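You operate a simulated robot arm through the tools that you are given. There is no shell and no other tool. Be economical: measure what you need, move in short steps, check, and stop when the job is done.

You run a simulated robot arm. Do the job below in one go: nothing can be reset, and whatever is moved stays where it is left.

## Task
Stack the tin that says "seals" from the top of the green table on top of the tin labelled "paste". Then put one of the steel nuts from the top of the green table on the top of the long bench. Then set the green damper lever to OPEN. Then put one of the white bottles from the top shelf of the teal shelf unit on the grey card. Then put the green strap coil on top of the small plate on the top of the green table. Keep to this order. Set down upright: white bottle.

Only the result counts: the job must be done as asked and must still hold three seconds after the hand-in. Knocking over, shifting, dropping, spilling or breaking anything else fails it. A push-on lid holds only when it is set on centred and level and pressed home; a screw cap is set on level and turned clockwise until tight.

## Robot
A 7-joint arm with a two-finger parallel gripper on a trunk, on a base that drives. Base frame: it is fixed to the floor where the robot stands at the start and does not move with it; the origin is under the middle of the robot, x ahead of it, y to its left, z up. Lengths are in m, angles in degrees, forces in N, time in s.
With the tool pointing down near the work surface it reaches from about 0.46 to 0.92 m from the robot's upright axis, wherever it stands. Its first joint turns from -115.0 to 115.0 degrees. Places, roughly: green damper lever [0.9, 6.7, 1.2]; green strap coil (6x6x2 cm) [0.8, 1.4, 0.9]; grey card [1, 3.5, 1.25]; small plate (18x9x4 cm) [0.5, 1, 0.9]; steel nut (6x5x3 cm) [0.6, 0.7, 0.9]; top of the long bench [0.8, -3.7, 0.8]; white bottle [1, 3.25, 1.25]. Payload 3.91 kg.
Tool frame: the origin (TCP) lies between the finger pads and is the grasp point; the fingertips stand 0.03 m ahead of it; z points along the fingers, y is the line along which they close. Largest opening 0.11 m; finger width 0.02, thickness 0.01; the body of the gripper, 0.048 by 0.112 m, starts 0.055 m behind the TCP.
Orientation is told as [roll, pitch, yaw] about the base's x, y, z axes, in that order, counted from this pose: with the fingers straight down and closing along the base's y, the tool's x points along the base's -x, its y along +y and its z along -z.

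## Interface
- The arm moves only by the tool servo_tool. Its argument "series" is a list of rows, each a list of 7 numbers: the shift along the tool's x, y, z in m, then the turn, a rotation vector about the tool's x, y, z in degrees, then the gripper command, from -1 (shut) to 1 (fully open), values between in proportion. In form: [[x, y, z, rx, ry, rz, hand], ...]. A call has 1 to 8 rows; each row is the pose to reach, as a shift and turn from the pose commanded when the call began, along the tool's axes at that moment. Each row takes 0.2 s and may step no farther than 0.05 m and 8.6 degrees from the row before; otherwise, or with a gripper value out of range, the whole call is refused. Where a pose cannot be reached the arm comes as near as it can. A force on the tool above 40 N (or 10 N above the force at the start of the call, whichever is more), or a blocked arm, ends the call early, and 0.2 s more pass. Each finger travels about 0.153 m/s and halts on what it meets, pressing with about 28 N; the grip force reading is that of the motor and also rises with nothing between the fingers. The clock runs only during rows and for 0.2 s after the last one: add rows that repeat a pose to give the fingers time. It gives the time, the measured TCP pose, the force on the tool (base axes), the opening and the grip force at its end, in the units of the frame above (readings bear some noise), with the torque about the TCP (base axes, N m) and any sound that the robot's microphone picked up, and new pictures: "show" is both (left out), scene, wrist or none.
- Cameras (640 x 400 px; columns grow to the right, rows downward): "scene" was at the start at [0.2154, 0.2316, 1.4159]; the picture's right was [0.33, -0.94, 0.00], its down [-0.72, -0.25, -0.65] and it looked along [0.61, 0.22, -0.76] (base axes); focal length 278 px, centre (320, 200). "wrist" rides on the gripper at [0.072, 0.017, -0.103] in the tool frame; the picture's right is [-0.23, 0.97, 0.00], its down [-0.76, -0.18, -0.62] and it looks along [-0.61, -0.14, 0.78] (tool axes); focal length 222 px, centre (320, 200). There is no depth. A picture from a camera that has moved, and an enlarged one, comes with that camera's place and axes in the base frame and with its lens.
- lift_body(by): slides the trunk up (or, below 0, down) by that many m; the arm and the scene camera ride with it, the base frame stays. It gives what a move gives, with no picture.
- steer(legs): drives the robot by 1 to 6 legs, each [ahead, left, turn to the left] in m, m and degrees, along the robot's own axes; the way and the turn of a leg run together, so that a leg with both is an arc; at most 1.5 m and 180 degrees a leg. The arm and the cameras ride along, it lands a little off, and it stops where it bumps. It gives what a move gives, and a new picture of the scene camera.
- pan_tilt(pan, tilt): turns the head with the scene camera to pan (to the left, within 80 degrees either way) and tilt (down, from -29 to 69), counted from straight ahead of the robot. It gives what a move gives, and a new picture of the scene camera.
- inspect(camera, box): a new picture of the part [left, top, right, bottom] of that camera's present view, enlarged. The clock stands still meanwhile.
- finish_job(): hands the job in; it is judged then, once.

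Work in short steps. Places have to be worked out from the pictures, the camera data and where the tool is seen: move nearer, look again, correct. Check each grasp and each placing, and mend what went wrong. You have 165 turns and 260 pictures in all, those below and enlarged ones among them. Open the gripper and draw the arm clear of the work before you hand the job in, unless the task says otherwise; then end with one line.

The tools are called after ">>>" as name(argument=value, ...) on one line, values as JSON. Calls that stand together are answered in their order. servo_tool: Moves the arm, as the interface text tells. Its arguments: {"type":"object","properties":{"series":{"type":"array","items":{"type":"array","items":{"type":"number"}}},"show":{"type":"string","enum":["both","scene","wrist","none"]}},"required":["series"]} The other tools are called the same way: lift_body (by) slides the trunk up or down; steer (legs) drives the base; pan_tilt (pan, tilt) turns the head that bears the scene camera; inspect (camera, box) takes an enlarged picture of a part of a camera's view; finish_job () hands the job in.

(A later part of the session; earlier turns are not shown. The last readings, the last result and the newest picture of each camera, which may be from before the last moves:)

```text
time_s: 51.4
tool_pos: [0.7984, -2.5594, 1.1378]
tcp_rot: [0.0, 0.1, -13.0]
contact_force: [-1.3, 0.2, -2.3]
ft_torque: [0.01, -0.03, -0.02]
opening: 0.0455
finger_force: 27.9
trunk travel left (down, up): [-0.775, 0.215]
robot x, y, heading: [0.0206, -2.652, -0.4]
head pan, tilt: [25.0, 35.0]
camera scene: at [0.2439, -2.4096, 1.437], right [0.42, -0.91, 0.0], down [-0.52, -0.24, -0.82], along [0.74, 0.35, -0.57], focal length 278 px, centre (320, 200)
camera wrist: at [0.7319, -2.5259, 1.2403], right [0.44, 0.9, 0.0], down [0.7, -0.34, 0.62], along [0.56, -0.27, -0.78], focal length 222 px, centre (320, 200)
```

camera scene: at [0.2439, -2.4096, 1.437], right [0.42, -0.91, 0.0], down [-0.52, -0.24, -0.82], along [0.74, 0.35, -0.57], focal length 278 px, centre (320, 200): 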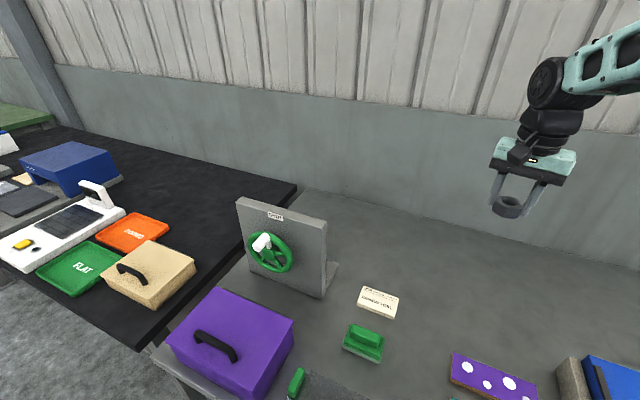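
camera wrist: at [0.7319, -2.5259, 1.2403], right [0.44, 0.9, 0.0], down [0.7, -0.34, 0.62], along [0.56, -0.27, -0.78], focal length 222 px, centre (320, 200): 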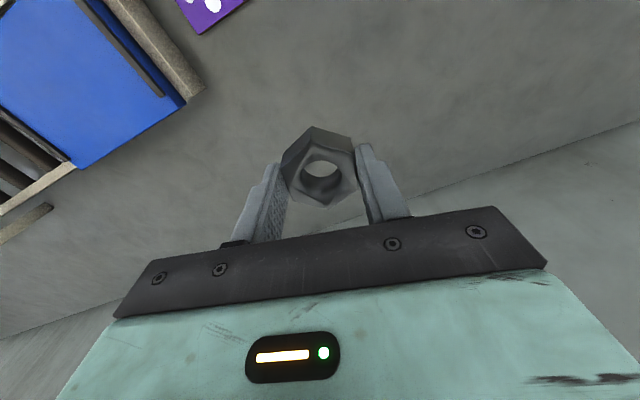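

The spot is clear. I'll descend to about TCP 0.93, then slow down.

>>> servo_tool(series=[[0, 0, 0.045, 0, 0, 0, -1], [0, 0, 0.09, 0, 0, 0, -1], [0, 0, 0.135, 0, 0, 0, -1], [0, 0, 0.18, 0, 0, 0, -1], [0, 0, 0.21, 0, 0, 0, -1], [0, 0, 0.222, 0, 0, 0, -1], [0, 0, 0.234, 0, 0, 0, -1], [0, 0, 0.244, 0, 0, 0, -1]])

```text
time_s: 53.2
tool_pos: [0.799, -2.5599, 0.8933]
tcp_rot: [0.0, 0.0, -13.0]
contact_force: [0.0, -0.2, -2.2]
ft_torque: [0.01, -0.03, -0.02]
opening: 0.0455
finger_force: 28.3
trunk travel left (down, up): [-0.775, 0.215]
robot x, y, heading: [0.0212, -2.6542, -0.0]
head pan, tilt: [25.0, 35.0]
camera scene: at [0.2443, -2.4098, 1.437], right [0.42, -0.91, 0.0], down [-0.52, -0.24, -0.82], along [0.74, 0.35, -0.57], focal length 278 px, centre (320, 200)
camera wrist: at [0.7319, -2.5266, 0.9953], right [0.44, 0.9, 0.0], down [0.7, -0.34, 0.62], along [0.56, -0.27, -0.78], focal length 222 px, centre (320, 200)
```

scene: 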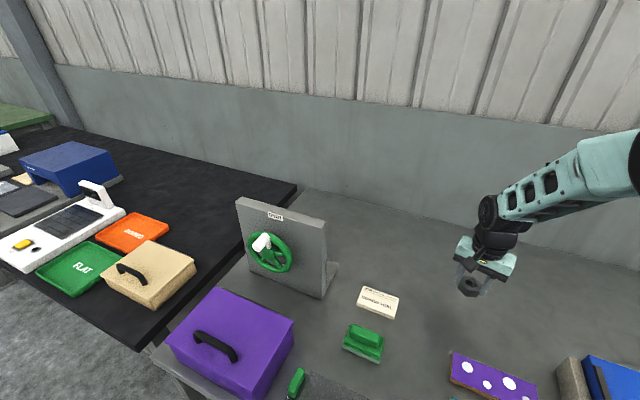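
wrist: 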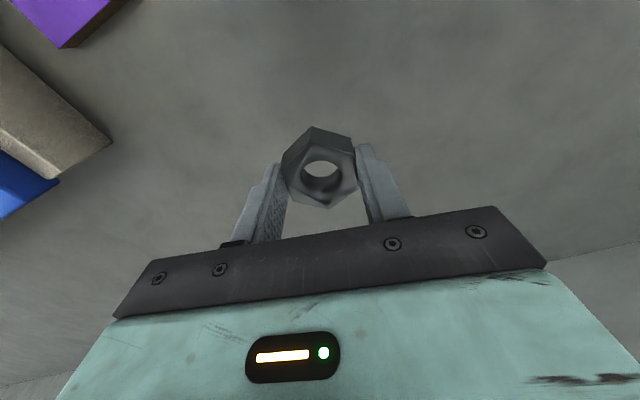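

No contact yet; continuing in small steps, force-guarded.

>>> servo_tool(series=[[0, 0, 0.008, 0, 0, 0, -1], [0, 0, 0.016, 0, 0, 0, -1], [0, 0, 0.024, 0, 0, 0, -1], [0, 0, 0.032, 0, 0, 0, -1], [0, 0, 0.038, 0, 0, 0, -1]], show="wrist")

```text
time_s: 54.4
tool_pos: [0.7989, -2.5599, 0.8541]
tcp_rot: [0.0, -0.1, -13.0]
contact_force: [0.7, -0.5, -2.1]
ft_torque: [-0.03, 0.02, -0.03]
opening: 0.0454
finger_force: 27.6
trunk travel left (down, up): [-0.775, 0.215]
robot x, y, heading: [0.0217, -2.6539, 0.1]
head pan, tilt: [25.0, 35.0]
camera wrist: at [0.7324, -2.5265, 0.9575], right [0.44, 0.9, 0.0], down [0.7, -0.34, 0.62], along [0.56, -0.27, -0.78], focal length 222 px, centre (320, 200)
```

wrist: 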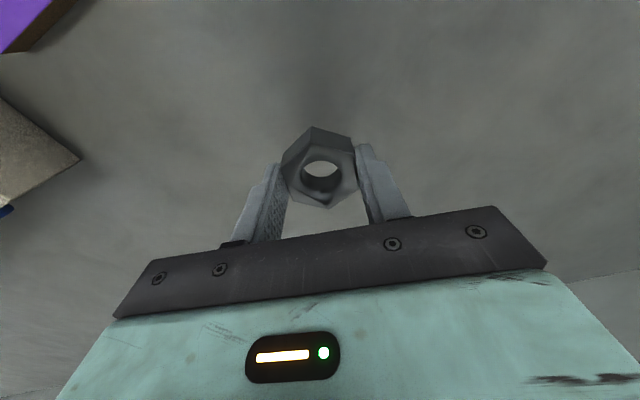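

Still free; the bench is lower. Continuing in 5 mm steps.

>>> servo_tool(series=[[0, 0, 0.005, 0, 0, 0, -1], [0, 0, 0.01, 0, 0, 0, -1], [0, 0, 0.015, 0, 0, 0, -1], [0, 0, 0.02, 0, 0, 0, -1], [0, 0, 0.025, 0, 0, 0, -1], [0, 0, 0.03, 0, 0, 0, -1]], show="wrist")

```text
time_s: 55.8
tool_pos: [0.8002, -2.5598, 0.8252]
tcp_rot: [-0.1, -0.1, -13.1]
contact_force: [-0.2, -0.7, -3.0]
ft_torque: [0.01, 0.0, 0.01]
opening: 0.0455
finger_force: 27.8
trunk travel left (down, up): [-0.775, 0.215]
robot x, y, heading: [0.0202, -2.6549, -0.1]
head pan, tilt: [25.0, 35.0]
camera wrist: at [0.7326, -2.5262, 0.9275], right [0.44, 0.9, 0.0], down [0.7, -0.34, 0.62], along [0.56, -0.27, -0.78], focal length 222 px, centre (320, 200)
```

wrist: 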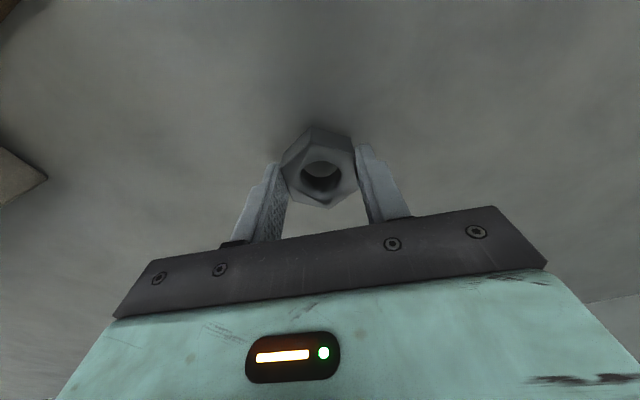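

Still free. Continuing in 4 mm steps.

>>> servo_tool(series=[[0, 0, 0.004, 0, 0, 0, -1], [0, 0, 0.008, 0, 0, 0, -1], [0, 0, 0.012, 0, 0, 0, -1], [0, 0, 0.016, 0, 0, 0, -1], [0, 0, 0.02, 0, 0, 0, -1], [0, 0, 0.024, 0, 0, 0, -1], [0, 0, 0.028, 0, 0, 0, -1]], show="wrist")

```text
time_s: 57.0
tool_pos: [0.8012, -2.5599, 0.8098]
tcp_rot: [0.1, -0.3, -13.0]
contact_force: [-10.1, -2.8, 22.3]
ft_torque: [-0.57, 0.67, -0.25]
opening: 0.0455
finger_force: 27.8
trunk travel left (down, up): [-0.775, 0.215]
robot x, y, heading: [0.0224, -2.6536, 0.1]
head pan, tilt: [25.0, 35.0]
stopped in row 6: the force on the tool passed its limit (the readings are from after the stop); the commanded pose is now the measured one
camera wrist: at [0.7341, -2.5267, 0.9124], right [0.44, 0.9, 0.0], down [0.7, -0.34, 0.63], along [0.56, -0.27, -0.78], focal length 222 px, centre (320, 200)
```

wrist: 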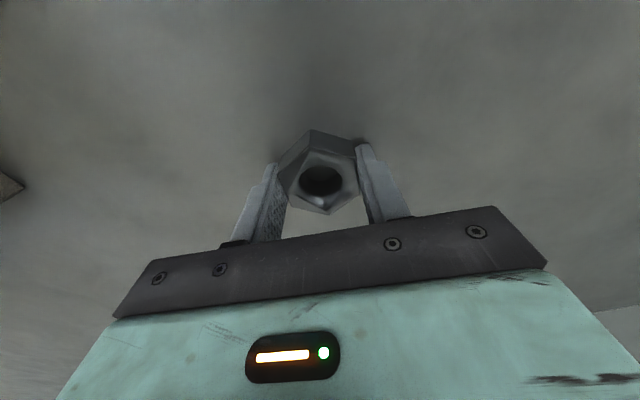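

Contact at TCP 0.81. I'll ease off 2 mm, open, and rise.

>>> servo_tool(series=[[0, 0, -0.002, 0, 0, 0, -1], [0, 0, -0.002, 0, 0, 0, 0.2], [0, 0, -0.002, 0, 0, 0, 1], [0, 0, -0.002, 0, 0, 0, 1], [0, 0, -0.045, 0, 0, 0, 1], [0, 0, -0.09, 0, 0, 0, 1], [0, 0, -0.135, 0, 0, 0, 1], [0, 0, -0.18, 0, 0, 0, 1]])

```text
time_s: 58.9
tool_pos: [0.8008, -2.561, 0.9882]
tcp_rot: [0.2, -0.1, -13.0]
contact_force: [-0.1, -1.0, -0.6]
ft_torque: [0.02, 0.02, -0.01]
opening: 0.11
finger_force: 0.1
trunk travel left (down, up): [-0.775, 0.215]
robot x, y, heading: [0.0234, -2.6498, 0.0]
head pan, tilt: [25.0, 35.0]
camera scene: at [0.2447, -2.4097, 1.4368], right [0.42, -0.91, 0.0], down [-0.52, -0.24, -0.82], along [0.74, 0.35, -0.57], focal length 278 px, centre (320, 200)
camera wrist: at [0.7335, -2.5269, 1.0901], right [0.44, 0.9, 0.0], down [0.7, -0.35, 0.63], along [0.56, -0.27, -0.78], focal length 222 px, centre (320, 200)
```

scene: 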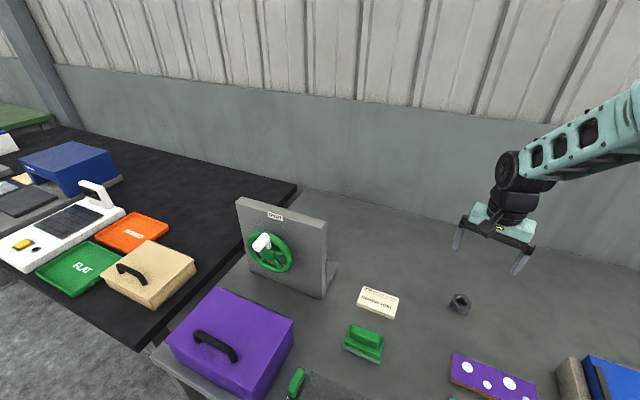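
wrist: 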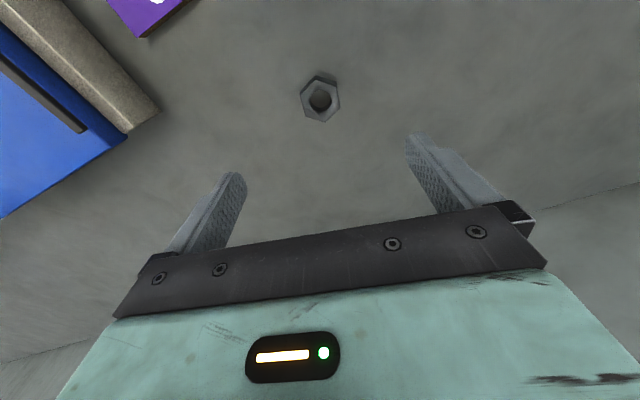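

The nut lies on the bench. I'll retract and raise the arm, undoing the wrist yaw.

>>> servo_tool(series=[[0, 0, -0.045, 0, 0, 0, 1], [0, 0, -0.09, 0, 0, 0, 1], [0.04, -0.01, -0.11, 0, 0, -3, 1], [0.08, -0.02, -0.13, 0, 0, -6, 1], [0.12, -0.03, -0.14, 0, 0, -9, 1], [0.16, -0.04, -0.15, 0, 0, -13, 1], [0.2, -0.05, -0.15, 0, 0, -13, 1], [0.24, -0.06, -0.15, 0, 0, -13, 1]], show="none")

>>> pan_tilt(pan=80, tilt=20)

>>> steer(legs=[[-0.25, 0, 0], [0, 1.4, 0], [0, 1.4, 0], [0, 1.4, 0]])

```text
time_s: 60.6
tool_pos: [0.5537, -2.5661, 1.137]
tcp_rot: [0.0, -0.3, 0.0]
contact_force: [0.4, 0.0, 0.4]
ft_torque: [-0.03, 0.01, 0.03]
opening: 0.1104
finger_force: 0.1
trunk travel left (down, up): [-0.775, 0.215]
robot x, y, heading: [0.0239, -2.6562, -0.0]
head pan, tilt: [25.0, 35.0]
```

```text
time_s: 61.9
tool_pos: [0.5549, -2.5649, 1.137]
tcp_rot: [0.1, -0.3, 0.0]
contact_force: [-0.5, 0.7, -0.8]
ft_torque: [-0.01, -0.01, -0.02]
opening: 0.1098
finger_force: 0.0
trunk travel left (down, up): [-0.775, 0.215]
robot x, y, heading: [0.0243, -2.6543, -0.1]
head pan, tilt: [80.0, 20.0]
camera scene: at [0.1806, -2.3553, 1.4608], right [0.98, -0.17, 0.0], down [-0.06, -0.34, -0.94], along [0.16, 0.93, -0.34], focal length 278 px, centre (320, 200)
```

scene: 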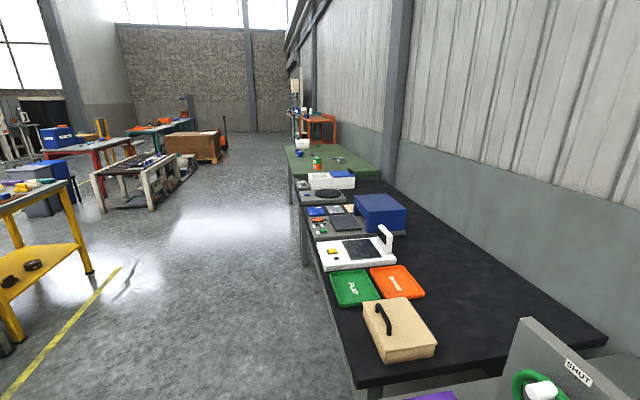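

```text
time_s: 83.4
tool_pos: [0.2932, 1.6338, 1.1377]
tcp_rot: [0.1, -0.4, 0.3]
contact_force: [0.3, 0.5, -0.5]
ft_torque: [0.01, 0.03, 0.02]
opening: 0.1099
finger_force: 0.1
trunk travel left (down, up): [-0.775, 0.215]
robot x, y, heading: [-0.2407, 1.5385, 0.5]
head pan, tilt: [80.0, 20.0]
camera scene: at [-0.0826, 1.8394, 1.4608], right [0.99, -0.16, 0.0], down [-0.06, -0.34, -0.94], along [0.15, 0.93, -0.34], focal length 278 px, centre (320, 200)
```

scene: 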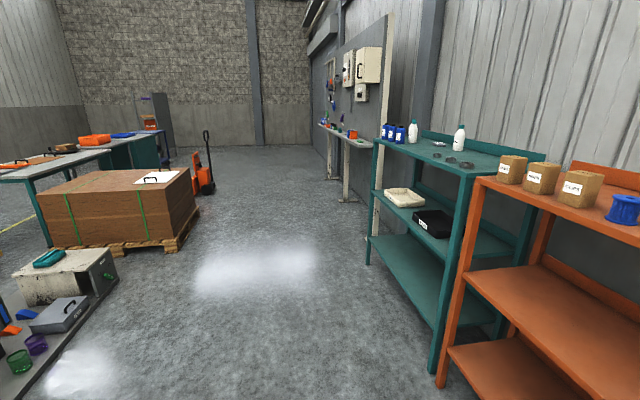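

The aisle is clear. Continuing left by 4.2 m.

>>> steer(legs=[[0, 1.4, -0.5], [0, 1.4, 0], [0, 1.4, 0]])

>>> pan_tilt(pan=25, tilt=15)

```text
time_s: 103.5
tool_pos: [0.2824, 5.8176, 1.137]
tcp_rot: [0.1, -0.3, 0.2]
contact_force: [0.3, -0.3, -0.1]
ft_torque: [0.01, 0.0, -0.02]
opening: 0.1101
finger_force: 0.1
trunk travel left (down, up): [-0.775, 0.215]
robot x, y, heading: [-0.2488, 5.7301, 0.3]
head pan, tilt: [80.0, 20.0]
camera scene: at [-0.0917, 6.0272, 1.4608], right [0.99, -0.17, 0.0], down [-0.06, -0.34, -0.94], along [0.16, 0.93, -0.34], focal length 278 px, centre (320, 200)
```

scene: 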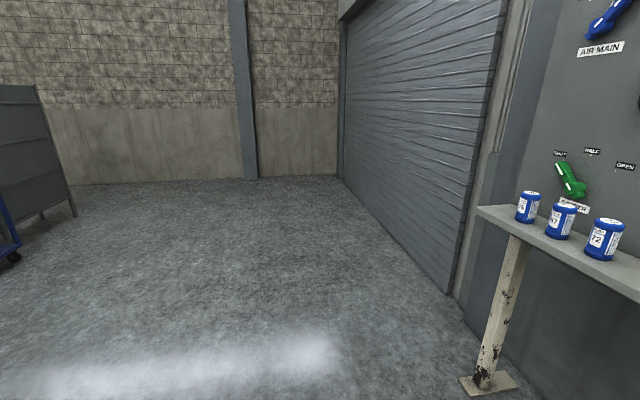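

```text
time_s: 104.8
tool_pos: [0.2827, 5.8185, 1.1367]
tcp_rot: [0.1, -0.3, 0.2]
contact_force: [0.1, -0.7, 0.1]
ft_torque: [0.0, 0.02, -0.02]
opening: 0.1099
finger_force: 0.2
trunk travel left (down, up): [-0.775, 0.215]
robot x, y, heading: [-0.2496, 5.7289, 0.3]
head pan, tilt: [25.0, 15.0]
camera scene: at [-0.023, 5.9753, 1.469], right [0.43, -0.9, 0.0], down [-0.23, -0.11, -0.97], along [0.87, 0.41, -0.26], focal length 278 px, centre (320, 200)
```

scene: 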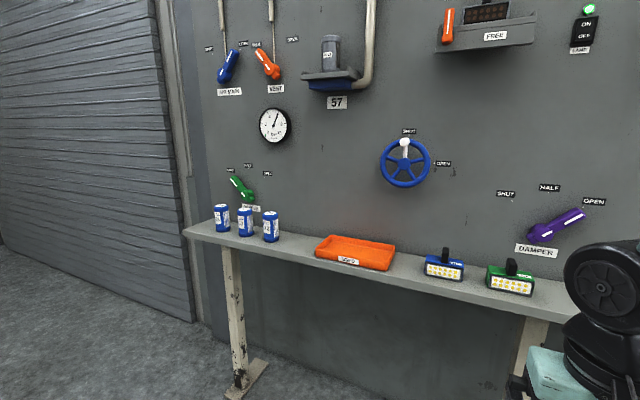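

The green damper lever is at about (0.9, 6.75, 1.2). I'll drive about 0.9 m left, then zoom in.

>>> steer(legs=[[0, 0.85, -0.3]])

>>> pan_tilt(pan=10, tilt=20)

```text
time_s: 109.3
tool_pos: [0.2783, 6.6732, 1.1362]
tcp_rot: [0.1, -0.3, 0.4]
contact_force: [-0.8, 0.0, -0.5]
ft_torque: [0.0, 0.02, -0.04]
opening: 0.1098
finger_force: 0.1
trunk travel left (down, up): [-0.775, 0.215]
robot x, y, heading: [-0.2536, 6.5797, 0.3]
head pan, tilt: [25.0, 15.0]
camera scene: at [-0.0277, 6.8287, 1.469], right [0.43, -0.9, 0.0], down [-0.23, -0.11, -0.97], along [0.87, 0.41, -0.26], focal length 278 px, centre (320, 200)
```

scene: 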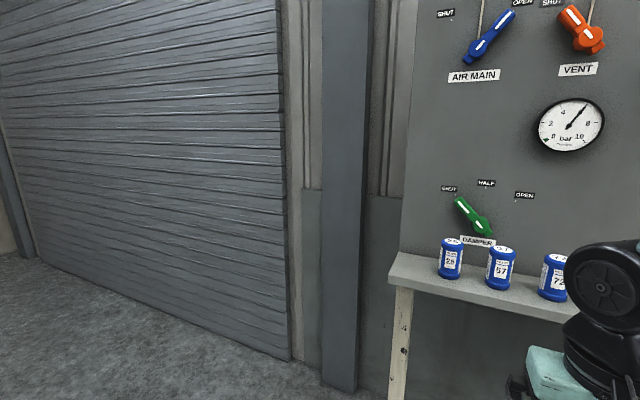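

```text
time_s: 110.0
tool_pos: [0.2784, 6.6739, 1.1383]
tcp_rot: [0.1, -0.4, 0.3]
contact_force: [0.8, 0.2, -0.4]
ft_torque: [-0.02, 0.0, 0.0]
opening: 0.11
finger_force: 0.1
trunk travel left (down, up): [-0.775, 0.215]
robot x, y, heading: [-0.2512, 6.5827, 0.7]
head pan, tilt: [10.0, 20.0]
camera scene: at [-0.0205, 6.8055, 1.4609], right [0.18, -0.98, 0.0], down [-0.34, -0.06, -0.94], along [0.92, 0.17, -0.34], focal length 278 px, centre (320, 200)
```

scene: 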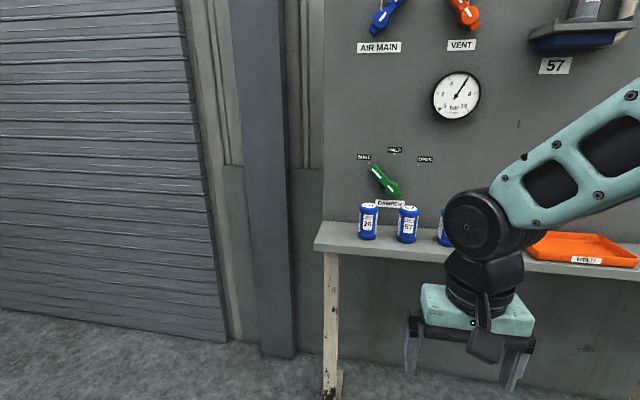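

>>> inspect(camera="scene", box=[340, 130, 450, 250])

```text
3.33 times, centred on (395, 190) of scene
camera zoom: at [-0.0205, 6.8055, 1.4609], right [0.18, -0.98, 0.0], down [-0.34, -0.06, -0.94], along [0.92, 0.17, -0.34], focal length 925 px, centre (70, 233)
```

zoom: 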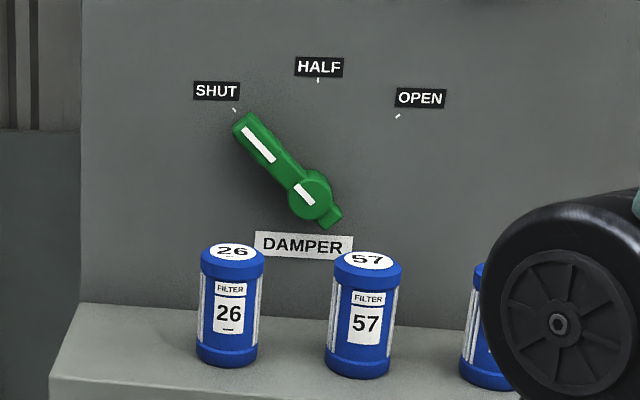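

The lever's pivot is about (0.9, 6.73, 1.18) and its handle, about 0.1 m long, points up-left to SHUT. I'll turn the tool to point horizontally forward, moving it out as it turns.

>>> servo_tool(series=[[-0.03, 0, -0.01, 0, -8, 0, 1], [-0.06, 0, -0.02, 0, -16, 0, 1], [-0.09, 0, -0.03, 0, -24, 0, 1], [-0.12, 0, -0.04, 0, -32, 0, 1], [-0.15, 0, -0.05, 0, -40, 0, 1], [-0.18, 0, -0.06, 0, -48, 0, 1], [-0.2, 0, -0.07, 0, -56, 0, 1], [-0.22, 0, -0.08, 0, -64, 0, 1]])

```text
time_s: 111.8
tool_pos: [0.4984, 6.676, 1.2195]
tcp_rot: [0.2, -64.3, 0.3]
contact_force: [-0.4, 0.2, 0.2]
ft_torque: [0.01, 0.01, -0.02]
opening: 0.1102
finger_force: 0.0
trunk travel left (down, up): [-0.775, 0.215]
robot x, y, heading: [-0.2543, 6.5798, 0.1]
head pan, tilt: [10.0, 20.0]
camera scene: at [-0.0208, 6.8055, 1.4609], right [0.18, -0.98, 0.0], down [-0.34, -0.06, -0.94], along [0.92, 0.17, -0.34], focal length 278 px, centre (320, 200)
camera wrist: at [0.3726, 6.6913, 1.1974], right [0.09, 0.97, 0.21], down [-0.23, -0.18, 0.96], along [0.97, -0.14, 0.21], focal length 222 px, centre (320, 200)
```

scene: 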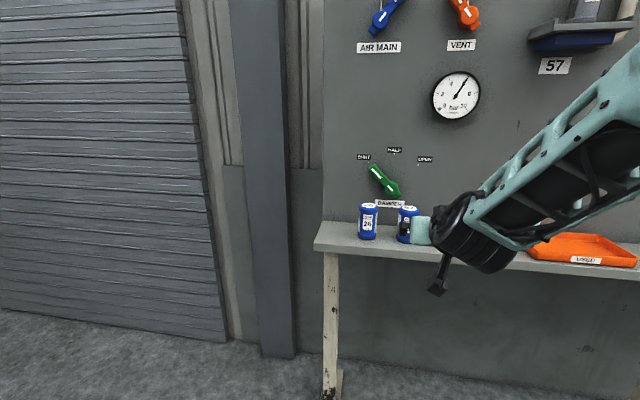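
wrist: 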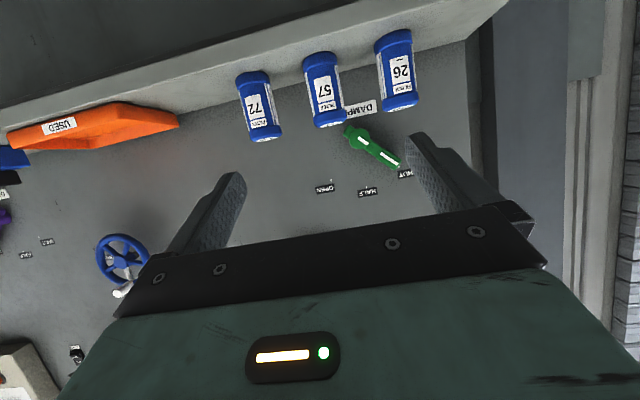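

Triangulating both cameras: hub at (0.855, 6.73, 1.19), handle tip at (0.87, 6.797, 1.253). I'll finish the rotation, then drive 0.2 m ahead.

>>> servo_tool(series=[[0, 0, 0, 0, -8, 0, 1], [0, 0, 0, 0, -16, 0, 1], [0, 0, 0, 0, -24, 0, 1], [0, 0, 0, 0, -25.7, 0, 1]], show="none")

>>> steer(legs=[[0.2, 0.05, 0]])

```text
time_s: 112.8
tool_pos: [0.4985, 6.6746, 1.2177]
tcp_rot: [138.9, -89.8, -138.6]
contact_force: [-0.3, -0.4, -0.1]
ft_torque: [-0.02, 0.0, 0.0]
opening: 0.1099
finger_force: 0.1
trunk travel left (down, up): [-0.775, 0.215]
robot x, y, heading: [-0.2514, 6.5798, 0.5]
head pan, tilt: [10.0, 20.0]
```

```text
time_s: 114.5
tool_pos: [0.6964, 6.7258, 1.2184]
tcp_rot: [103.8, -90.0, -103.4]
contact_force: [-0.2, 0.2, -0.1]
ft_torque: [0.0, 0.0, -0.01]
opening: 0.11
finger_force: 0.1
trunk travel left (down, up): [-0.775, 0.215]
robot x, y, heading: [-0.0555, 6.6333, 0.6]
head pan, tilt: [10.0, 20.0]
camera scene: at [0.1782, 6.857, 1.4609], right [0.18, -0.98, 0.0], down [-0.34, -0.06, -0.94], along [0.92, 0.17, -0.34], focal length 278 px, centre (320, 200)
```

scene: 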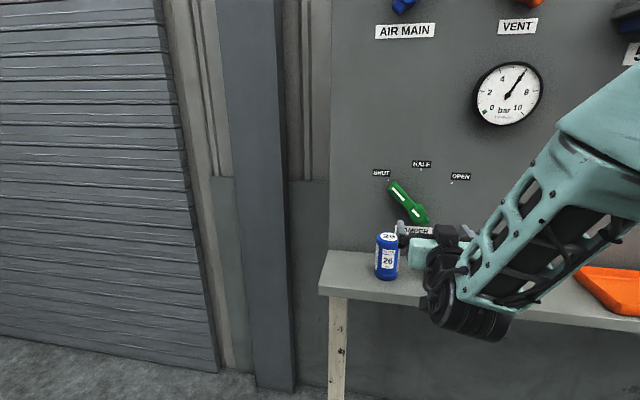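

I'll align with the handle tip at (y 6.787, z 1.25), still in front of it.

>>> servo_tool(series=[[-0.016, 0.03, 0.01, 0, 0, 0, 1], [-0.032, 0.06, 0.03, 0, 0, 0, 1], [-0.032, 0.06, 0.05, 0, 0, 0, 1]])

>>> inspect(camera="scene", box=[350, 140, 490, 280])

```text
time_s: 115.3
tool_pos: [0.7456, 6.7869, 1.2495]
tcp_rot: [50.7, -89.9, -50.3]
contact_force: [-0.5, 0.2, -0.2]
ft_torque: [-0.03, 0.0, 0.02]
opening: 0.1098
finger_force: 0.2
trunk travel left (down, up): [-0.775, 0.215]
robot x, y, heading: [-0.0571, 6.6357, 0.7]
head pan, tilt: [10.0, 20.0]
camera scene: at [0.178, 6.8571, 1.4609], right [0.18, -0.98, 0.0], down [-0.34, -0.06, -0.94], along [0.92, 0.17, -0.34], focal length 278 px, centre (320, 200)
camera wrist: at [0.6414, 6.8038, 1.1765], right [-0.01, 0.97, 0.23], down [-0.62, -0.18, 0.76], along [0.78, -0.14, 0.61], focal length 222 px, centre (320, 200)
```

scene: 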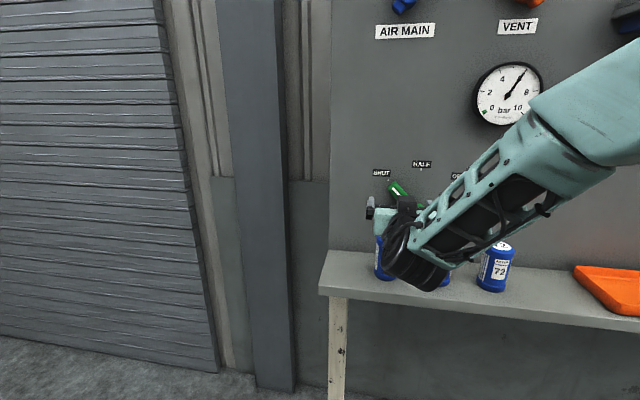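
wrist: 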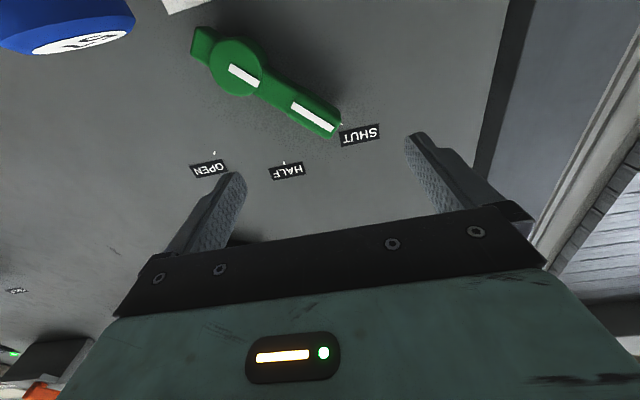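

```text
2.86 times, centred on (420, 210) of scene
camera zoom: at [0.178, 6.8571, 1.4609], right [0.18, -0.98, 0.0], down [-0.34, -0.06, -0.94], along [0.92, 0.17, -0.34], focal length 793 px, centre (34, 171)
```

zoom: 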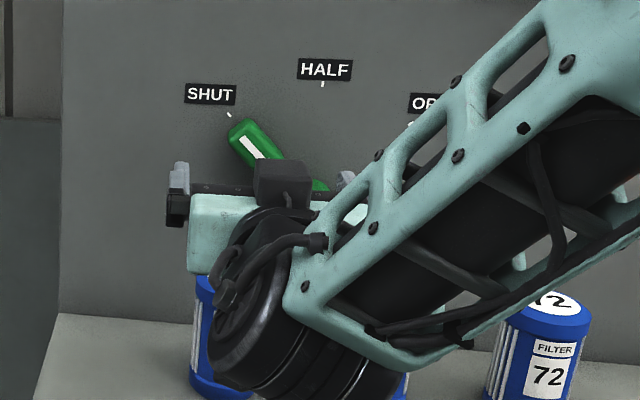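

The lever is nicely seen between the fingers. I'll advance so the fingertips straddle the handle.

>>> servo_tool(series=[[0, 0, 0.03, 0, 0, 0, 1], [0, 0, 0.06, 0, 0, 0, 1], [0, 0, 0.08, 0, 0, 0, 1], [0, 0, 0.09, 0, 0, 0, 1]])

```text
time_s: 116.3
tool_pos: [0.8364, 6.7874, 1.2498]
tcp_rot: [71.6, -90.0, -71.3]
contact_force: [0.2, -0.4, 0.4]
ft_torque: [-0.02, 0.01, -0.01]
opening: 0.11
finger_force: 0.0
trunk travel left (down, up): [-0.775, 0.215]
robot x, y, heading: [-0.0561, 6.6344, 0.5]
head pan, tilt: [10.0, 20.0]
camera scene: at [0.1781, 6.857, 1.4609], right [0.18, -0.98, 0.0], down [-0.34, -0.06, -0.94], along [0.92, 0.17, -0.34], focal length 278 px, centre (320, 200)
camera wrist: at [0.7329, 6.8038, 1.1764], right [-0.01, 0.97, 0.23], down [-0.62, -0.18, 0.76], along [0.78, -0.14, 0.61], focal length 222 px, centre (320, 200)
```

scene: 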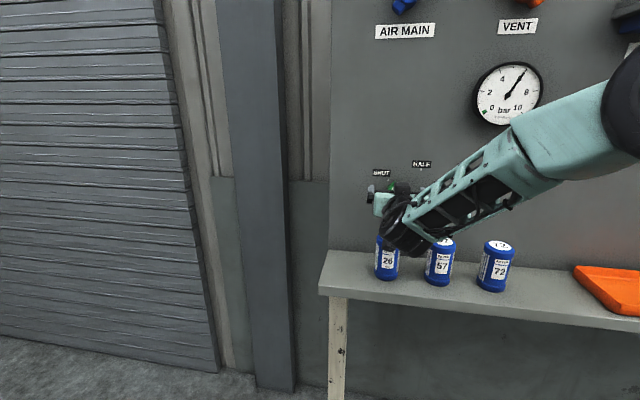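
wrist: 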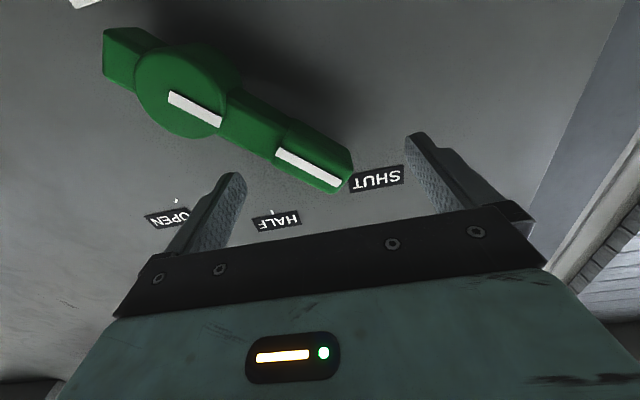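

The panel is at x≈0.89. I'll advance 15 mm more and narrow the fingers to about 6 cm.

>>> servo_tool(series=[[0, 0, 0.008, 0, 0, 0, 1], [0, 0, 0.015, 0, 0, 0, 1], [0, 0, 0.015, 0, 0, 0, 0.1], [0, 0, 0.015, 0, 0, 0, 0.1]], show="wrist")

```text
time_s: 117.3
tool_pos: [0.8509, 6.7883, 1.2495]
tcp_rot: [102.1, -90.0, -101.8]
contact_force: [0.0, -0.7, 0.1]
ft_torque: [0.0, 0.03, 0.01]
opening: 0.0603
finger_force: 0.1
trunk travel left (down, up): [-0.775, 0.215]
robot x, y, heading: [-0.0571, 6.6356, 0.3]
head pan, tilt: [10.0, 20.0]
camera wrist: at [0.7476, 6.804, 1.1768], right [-0.01, 0.97, 0.23], down [-0.62, -0.18, 0.76], along [0.78, -0.14, 0.61], focal length 222 px, centre (320, 200)
```

wrist: 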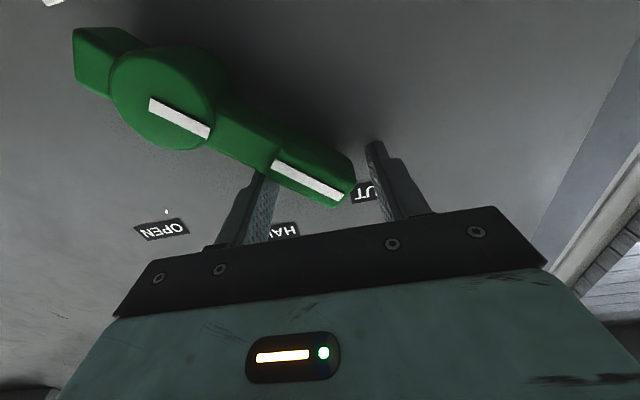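

The handle is straddled. I'll sweep along the arc to the top first.

>>> servo_tool(series=[[-0.0065, -0.008, 0, 0, 0, 0, 0.1], [-0.0115, -0.016, 0, 0, 0, 0, 0.1], [-0.016, -0.026, 0, 0, 0, 0, 0.1], [-0.0197, -0.036, 0, 0, 0, 0, 0.1], [-0.0215, -0.046, 0, 0, 0, 0, 0.1], [-0.0225, -0.057, 0, 0, 0, 0, 0.1]], show="wrist")

```text
time_s: 118.7
tool_pos: [0.8511, 6.7292, 1.2719]
tcp_rot: [37.3, -90.1, -37.1]
contact_force: [0.2, 0.0, 0.1]
ft_torque: [0.0, 0.01, 0.01]
opening: 0.0607
finger_force: 0.0
trunk travel left (down, up): [-0.775, 0.215]
robot x, y, heading: [-0.055, 6.6319, 0.4]
head pan, tilt: [10.0, 20.0]
camera wrist: at [0.7478, 6.746, 1.1986], right [-0.01, 0.97, 0.23], down [-0.62, -0.18, 0.76], along [0.78, -0.14, 0.61], focal length 222 px, centre (320, 200)
```

wrist: 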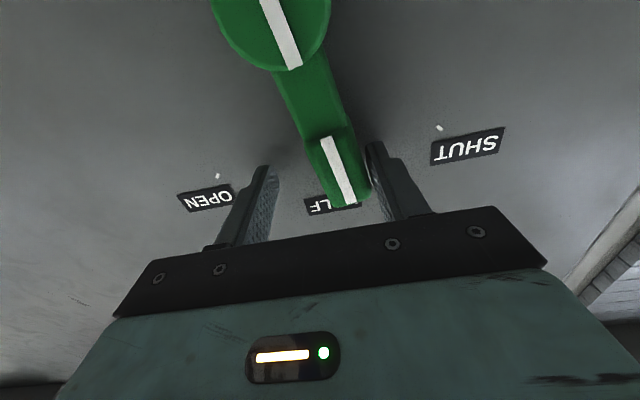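

The lever follows with little force. I'll continue the arc toward OPEN.

>>> servo_tool(series=[[0.0008, -0.011, 0, 0, 0, 0, 0.1], [0.0028, -0.0212, 0, 0, 0, 0, 0.1], [0.0065, -0.0315, 0, 0, 0, 0, 0.1], [0.011, -0.041, 0, 0, 0, 0, 0.1], [0.017, -0.05, 0, 0, 0, 0, 0.1], [0.024, -0.058, 0, 0, 0, 0, 0.1]], show="wrist")

```text
time_s: 120.1
tool_pos: [0.851, 6.6715, 1.2486]
tcp_rot: [49.5, -89.9, -49.1]
contact_force: [0.2, -0.1, 0.5]
ft_torque: [0.03, -0.01, 0.0]
opening: 0.0606
finger_force: 0.1
trunk travel left (down, up): [-0.775, 0.215]
robot x, y, heading: [-0.0562, 6.634, 0.4]
head pan, tilt: [10.0, 20.0]
camera wrist: at [0.7474, 6.6889, 1.1749], right [-0.01, 0.97, 0.23], down [-0.62, -0.18, 0.76], along [0.78, -0.14, 0.61], focal length 222 px, centre (320, 200)
```

wrist: 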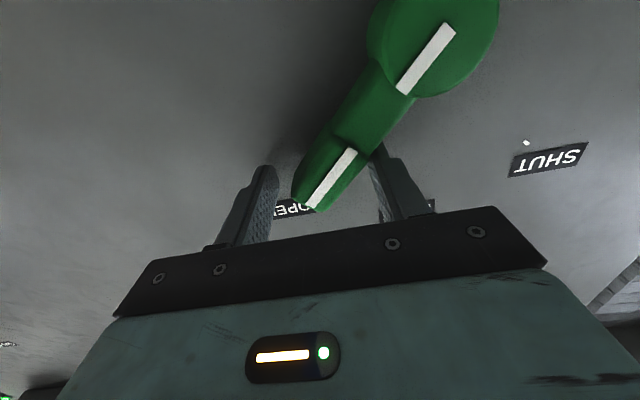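

The lever stands at about 43° right; the OPEN tick is at about 47°. I'll nudge a little further.

>>> servo_tool(series=[[0.002, -0.002, 0, 0, 0, 0, 0.1], [0.004, -0.004, 0, 0, 0, 0, 0.1], [0.004, -0.004, 0, 0, 0, 0, 0.1]], show="wrist")

```text
time_s: 120.9
tool_pos: [0.8516, 6.6704, 1.248]
tcp_rot: [162.6, -89.7, -162.2]
contact_force: [3.4, 8.9, 16.5]
ft_torque: [0.6, -0.07, -0.09]
opening: 0.0648
finger_force: 3.9
trunk travel left (down, up): [-0.775, 0.215]
robot x, y, heading: [-0.0513, 6.6329, 0.3]
head pan, tilt: [10.0, 20.0]
camera wrist: at [0.7477, 6.6865, 1.1738], right [-0.01, 0.97, 0.23], down [-0.63, -0.18, 0.76], along [0.78, -0.14, 0.61], focal length 222 px, centre (320, 200)
```

wrist: 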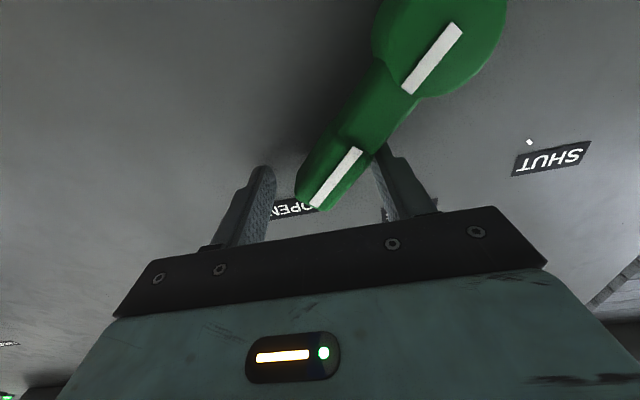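

The lever has met its end stop at OPEN. I'll release, back the tool away and check.

>>> servo_tool(series=[[-0.004, 0.003, 0, 0, 0, 0, 0.3], [-0.004, 0.003, 0, 0, 0, 0, 0.3], [-0.004, 0.003, -0.03, 0, 0, 0, 0.3], [-0.004, 0.003, -0.06, 0, 0, 0, 0.3], [-0.004, 0.003, -0.1, 0, 0, 0, 1], [-0.004, 0.003, -0.14, 0, 0, 0, 1]])

```text
time_s: 122.3
tool_pos: [0.7119, 6.6699, 1.2473]
tcp_rot: [108.7, -90.0, -108.3]
contact_force: [0.2, -0.7, -0.5]
ft_torque: [-0.01, 0.0, 0.0]
opening: 0.1101
finger_force: 0.0
trunk travel left (down, up): [-0.775, 0.215]
robot x, y, heading: [-0.0552, 6.6327, 0.5]
head pan, tilt: [10.0, 20.0]
camera scene: at [0.1786, 6.857, 1.4608], right [0.18, -0.98, 0.0], down [-0.34, -0.06, -0.94], along [0.92, 0.17, -0.34], focal length 278 px, centre (320, 200)
camera wrist: at [0.609, 6.6864, 1.1739], right [-0.01, 0.97, 0.23], down [-0.62, -0.18, 0.76], along [0.78, -0.14, 0.61], focal length 222 px, centre (320, 200)
```

scene: 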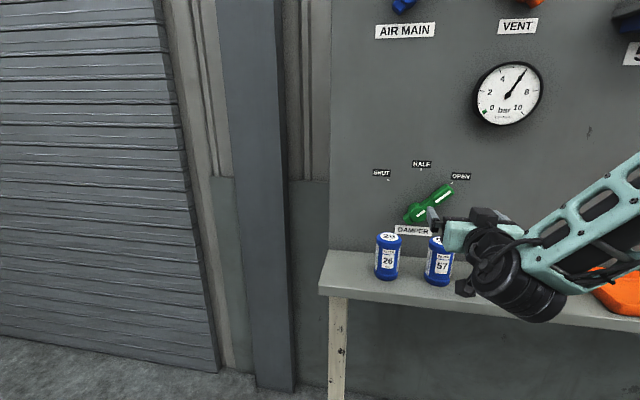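
wrist: 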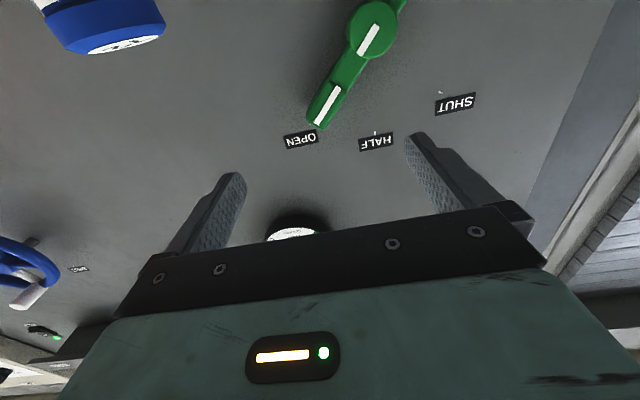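

The lever points to OPEN. Next: back off 0.3 m and drive right about 3.2 m to the teal shelf.

>>> steer(legs=[[-0.3, 0, -0.5], [0, -1.5, 0], [0, -1.5, 0]])

>>> pan_tilt(pan=10, tilt=12)

```text
time_s: 138.3
tool_pos: [0.4049, 3.6632, 1.2481]
tcp_rot: [102.4, -90.0, -102.6]
contact_force: [0.5, -0.3, 0.5]
ft_torque: [-0.03, 0.0, -0.02]
opening: 0.1102
finger_force: 0.1
trunk travel left (down, up): [-0.775, 0.215]
robot x, y, heading: [-0.3616, 3.6369, -0.5]
head pan, tilt: [10.0, 20.0]
camera scene: at [-0.1266, 3.856, 1.4608], right [0.17, -0.99, 0.0], down [-0.34, -0.06, -0.94], along [0.93, 0.16, -0.34], focal length 278 px, centre (320, 200)
```

scene: 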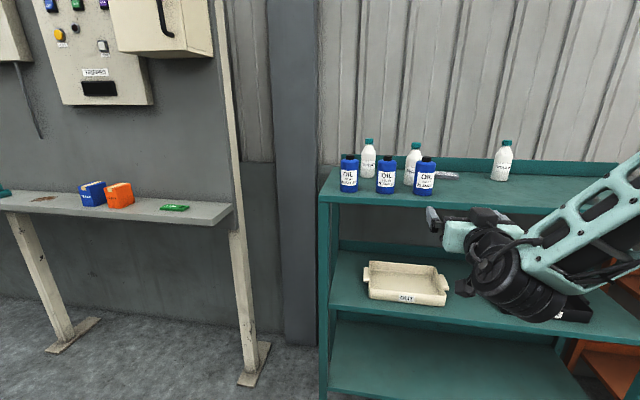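

```text
time_s: 139.0
tool_pos: [0.4055, 3.6618, 1.2473]
tcp_rot: [105.8, -89.9, -106.0]
contact_force: [0.6, -0.2, 0.1]
ft_torque: [-0.01, -0.01, -0.01]
opening: 0.11
finger_force: 0.1
trunk travel left (down, up): [-0.775, 0.215]
robot x, y, heading: [-0.3591, 3.6371, -0.3]
head pan, tilt: [10.0, 12.0]
camera scene: at [-0.1265, 3.856, 1.4738], right [0.17, -0.99, 0.0], down [-0.21, -0.04, -0.98], along [0.96, 0.17, -0.21], focal length 278 px, centre (320, 200)
```

scene: 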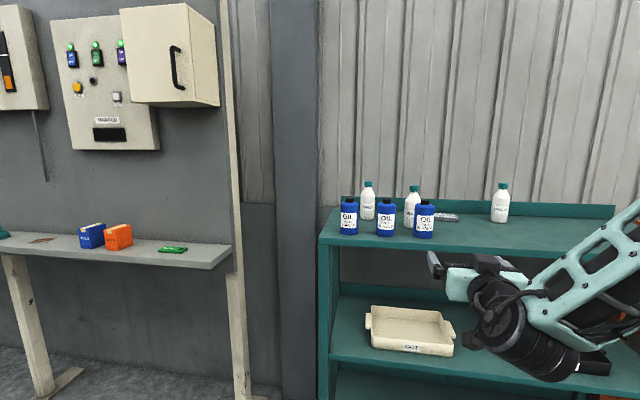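

I see three white bottles, three blue oil cans and the grey card on the top shelf. I'll raise the trunk 0.2 m for clearance and a better view, then shift nearer.

>>> lift_body(by=0.2)

>>> steer(legs=[[0, -0.22, 0.4], [0.15, 0, 0]])

>>> pan_tilt(pan=5, tilt=30)

```text
time_s: 141.2
tool_pos: [0.406, 3.663, 1.4473]
tcp_rot: [99.7, -90.0, -100.1]
contact_force: [-0.3, -0.1, -0.1]
ft_torque: [-0.01, 0.0, -0.01]
opening: 0.1102
finger_force: 0.1
trunk travel left (down, up): [-0.975, 0.015]
robot x, y, heading: [-0.364, 3.6339, -0.3]
head pan, tilt: [10.0, 12.0]
```

```text
time_s: 143.9
tool_pos: [0.5554, 3.448, 1.448]
tcp_rot: [109.3, -89.8, -109.2]
contact_force: [-0.6, -0.2, -0.5]
ft_torque: [0.01, 0.01, -0.01]
opening: 0.1098
finger_force: 0.1
trunk travel left (down, up): [-0.975, 0.015]
robot x, y, heading: [-0.2115, 3.4152, 0.3]
head pan, tilt: [10.0, 12.0]
camera scene: at [0.0217, 3.6372, 1.6739], right [0.18, -0.98, 0.0], down [-0.2, -0.04, -0.98], along [0.96, 0.17, -0.21], focal length 278 px, centre (320, 200)
```

scene: 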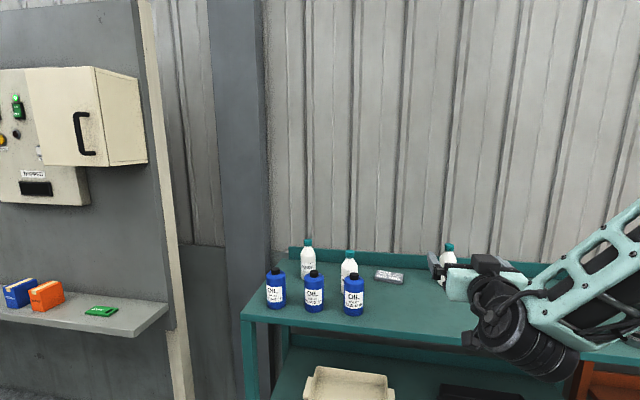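

```text
time_s: 144.7
tool_pos: [0.5558, 3.4474, 1.4464]
tcp_rot: [98.5, -89.9, -98.4]
contact_force: [-0.2, -0.6, 0.1]
ft_torque: [-0.01, 0.01, 0.02]
opening: 0.11
finger_force: 0.0
trunk travel left (down, up): [-0.975, 0.015]
robot x, y, heading: [-0.2111, 3.416, 0.3]
head pan, tilt: [5.0, 30.0]
camera scene: at [0.0204, 3.6289, 1.6449], right [0.09, -1.0, 0.0], down [-0.5, -0.04, -0.87], along [0.86, 0.08, -0.5], focal length 278 px, centre (320, 200)
```

scene: 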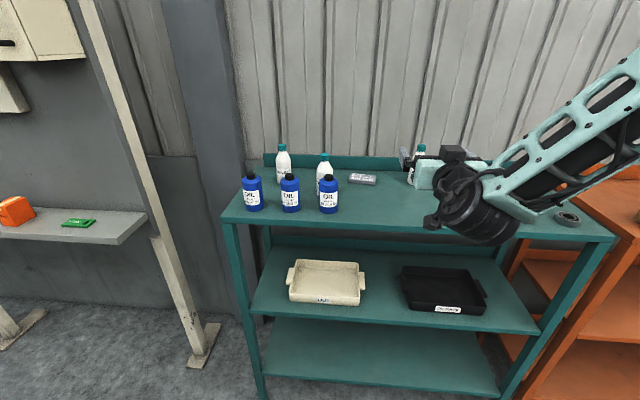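

>>> inspect(camera="scene", box=[220, 120, 460, 270])

>>> inspect(camera="wrist", box=[0, 0, 640, 400])

```text
2.67 times, centred on (340, 195) of scene
camera zoom: at [0.0204, 3.6289, 1.6449], right [0.09, -1.0, 0.0], down [-0.5, -0.04, -0.87], along [0.86, 0.08, -0.5], focal length 740 px, centre (267, 213)
```

zoom: 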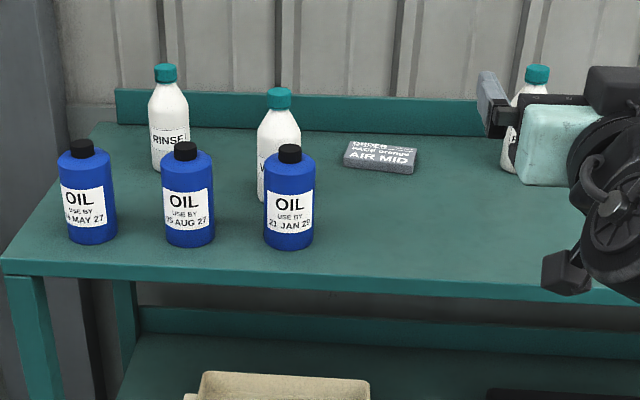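

```text
1.00 times, centred on (320, 200) of wrist
camera zoom: at [0.4521, 3.4652, 1.374], right [0.0, 0.97, 0.23], down [-0.62, -0.18, 0.76], along [0.78, -0.14, 0.61], focal length 222 px, centre (320, 200)
```

zoom: 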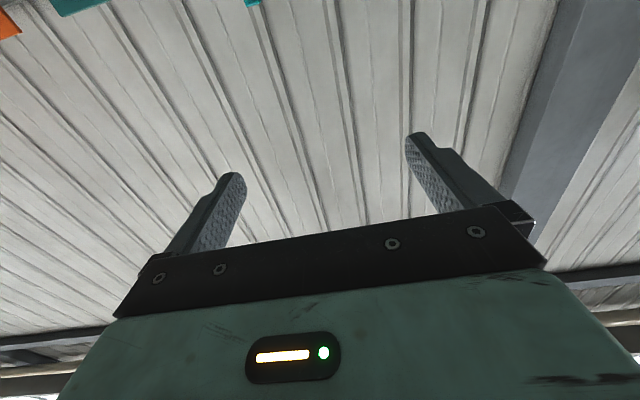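

Triangulated: the third bottle stands at about (1.014, 3.355), z 1.17–1.315; card centre about (0.99, 3.556). I'll pitch the tool to 45° down, and read the card closely.

>>> servo_tool(series=[[0, 0, 0, 0, 7.5, 0, 1], [0, 0, 0, 0, 15, 0, 1], [0, 0, 0, 0, 22.5, 0, 1], [0, 0, 0, 0, 30, 0, 1], [0, 0, 0, 0, 37.5, 0, 1], [0, 0, 0, 0, 45, 0, 1]])

>>> inspect(camera="scene", box=[330, 160, 390, 200])

```text
time_s: 146.1
tool_pos: [0.5557, 3.4473, 1.4472]
tcp_rot: [0.2, -45.0, 0.1]
contact_force: [0.2, 0.2, 0.6]
ft_torque: [0.0, -0.03, 0.04]
opening: 0.1098
finger_force: 0.0
trunk travel left (down, up): [-0.975, 0.015]
robot x, y, heading: [-0.2147, 3.4142, 0.1]
head pan, tilt: [5.0, 30.0]
camera scene: at [0.0204, 3.6289, 1.6448], right [0.09, -1.0, 0.0], down [-0.5, -0.04, -0.87], along [0.86, 0.08, -0.5], focal length 278 px, centre (320, 200)
camera wrist: at [0.4314, 3.4652, 1.4683], right [0.16, 0.97, 0.16], down [0.1, -0.18, 0.98], along [0.98, -0.14, -0.12], focal length 222 px, centre (320, 200)
```

scene: 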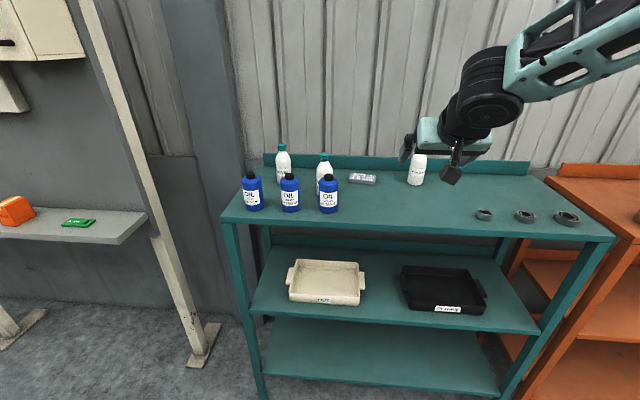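
wrist: 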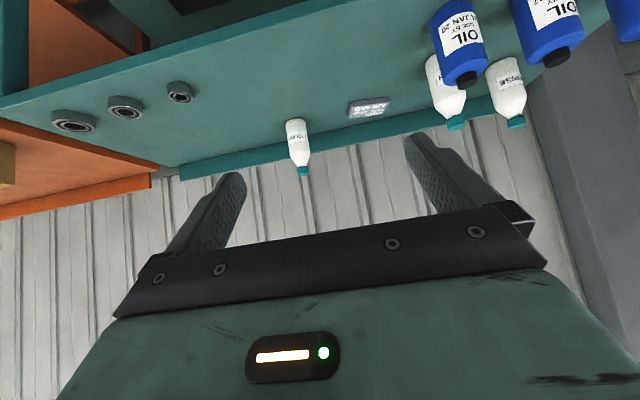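

```text
10.00 times, centred on (360, 180) of scene
camera zoom: at [0.0204, 3.6289, 1.6448], right [0.09, -1.0, 0.0], down [-0.5, -0.04, -0.87], along [0.86, 0.08, -0.5], focal length 2776 px, centre (-80, 400)
```

zoom: 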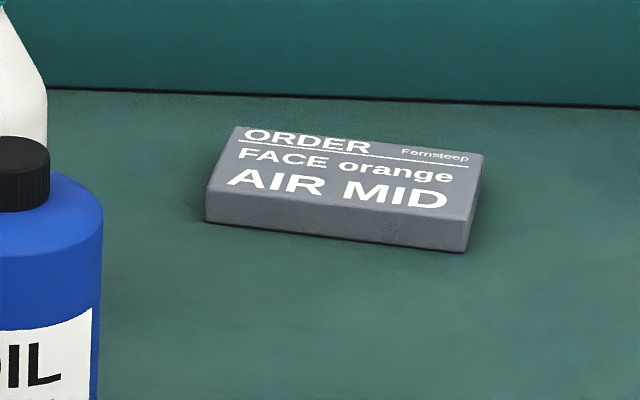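

The card is a small block, top about z 1.185, centre (1.002, 3.554), about 96×57 mm. I'll drive 0.36 m ahead so the bottle comes within reach.

>>> steer(legs=[[0.36, 0, 0]])

>>> inspect(camera="wrist", box=[0, 0, 640, 400])

```text
time_s: 148.4
tool_pos: [0.9183, 3.4513, 1.4475]
tcp_rot: [0.1, -45.0, 0.2]
contact_force: [-0.1, 0.1, 0.3]
ft_torque: [-0.05, 0.0, 0.0]
opening: 0.1099
finger_force: 0.0
trunk travel left (down, up): [-0.975, 0.015]
robot x, y, heading: [0.1505, 3.4149, 0.3]
head pan, tilt: [5.0, 30.0]
camera scene: at [0.3818, 3.631, 1.6448], right [0.09, -1.0, 0.0], down [-0.5, -0.05, -0.87], along [0.86, 0.08, -0.5], focal length 278 px, centre (320, 200)
```

scene: 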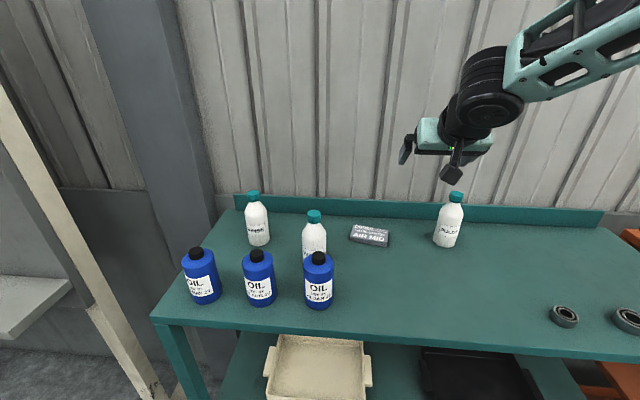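

```text
1.00 times, centred on (320, 200) of wrist
camera zoom: at [0.7932, 3.4682, 1.4682], right [0.16, 0.97, 0.16], down [0.1, -0.18, 0.98], along [0.98, -0.14, -0.12], focal length 222 px, centre (320, 200)
```

zoom: 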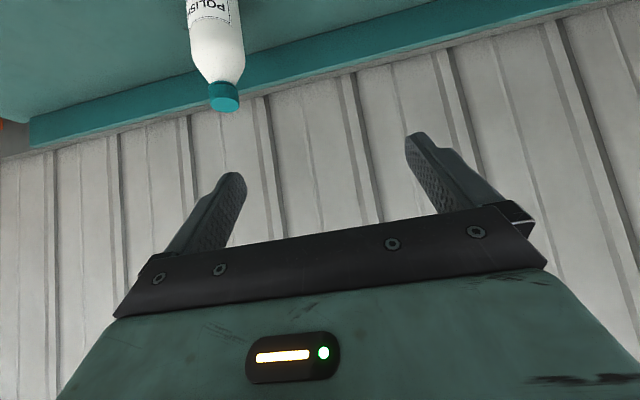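

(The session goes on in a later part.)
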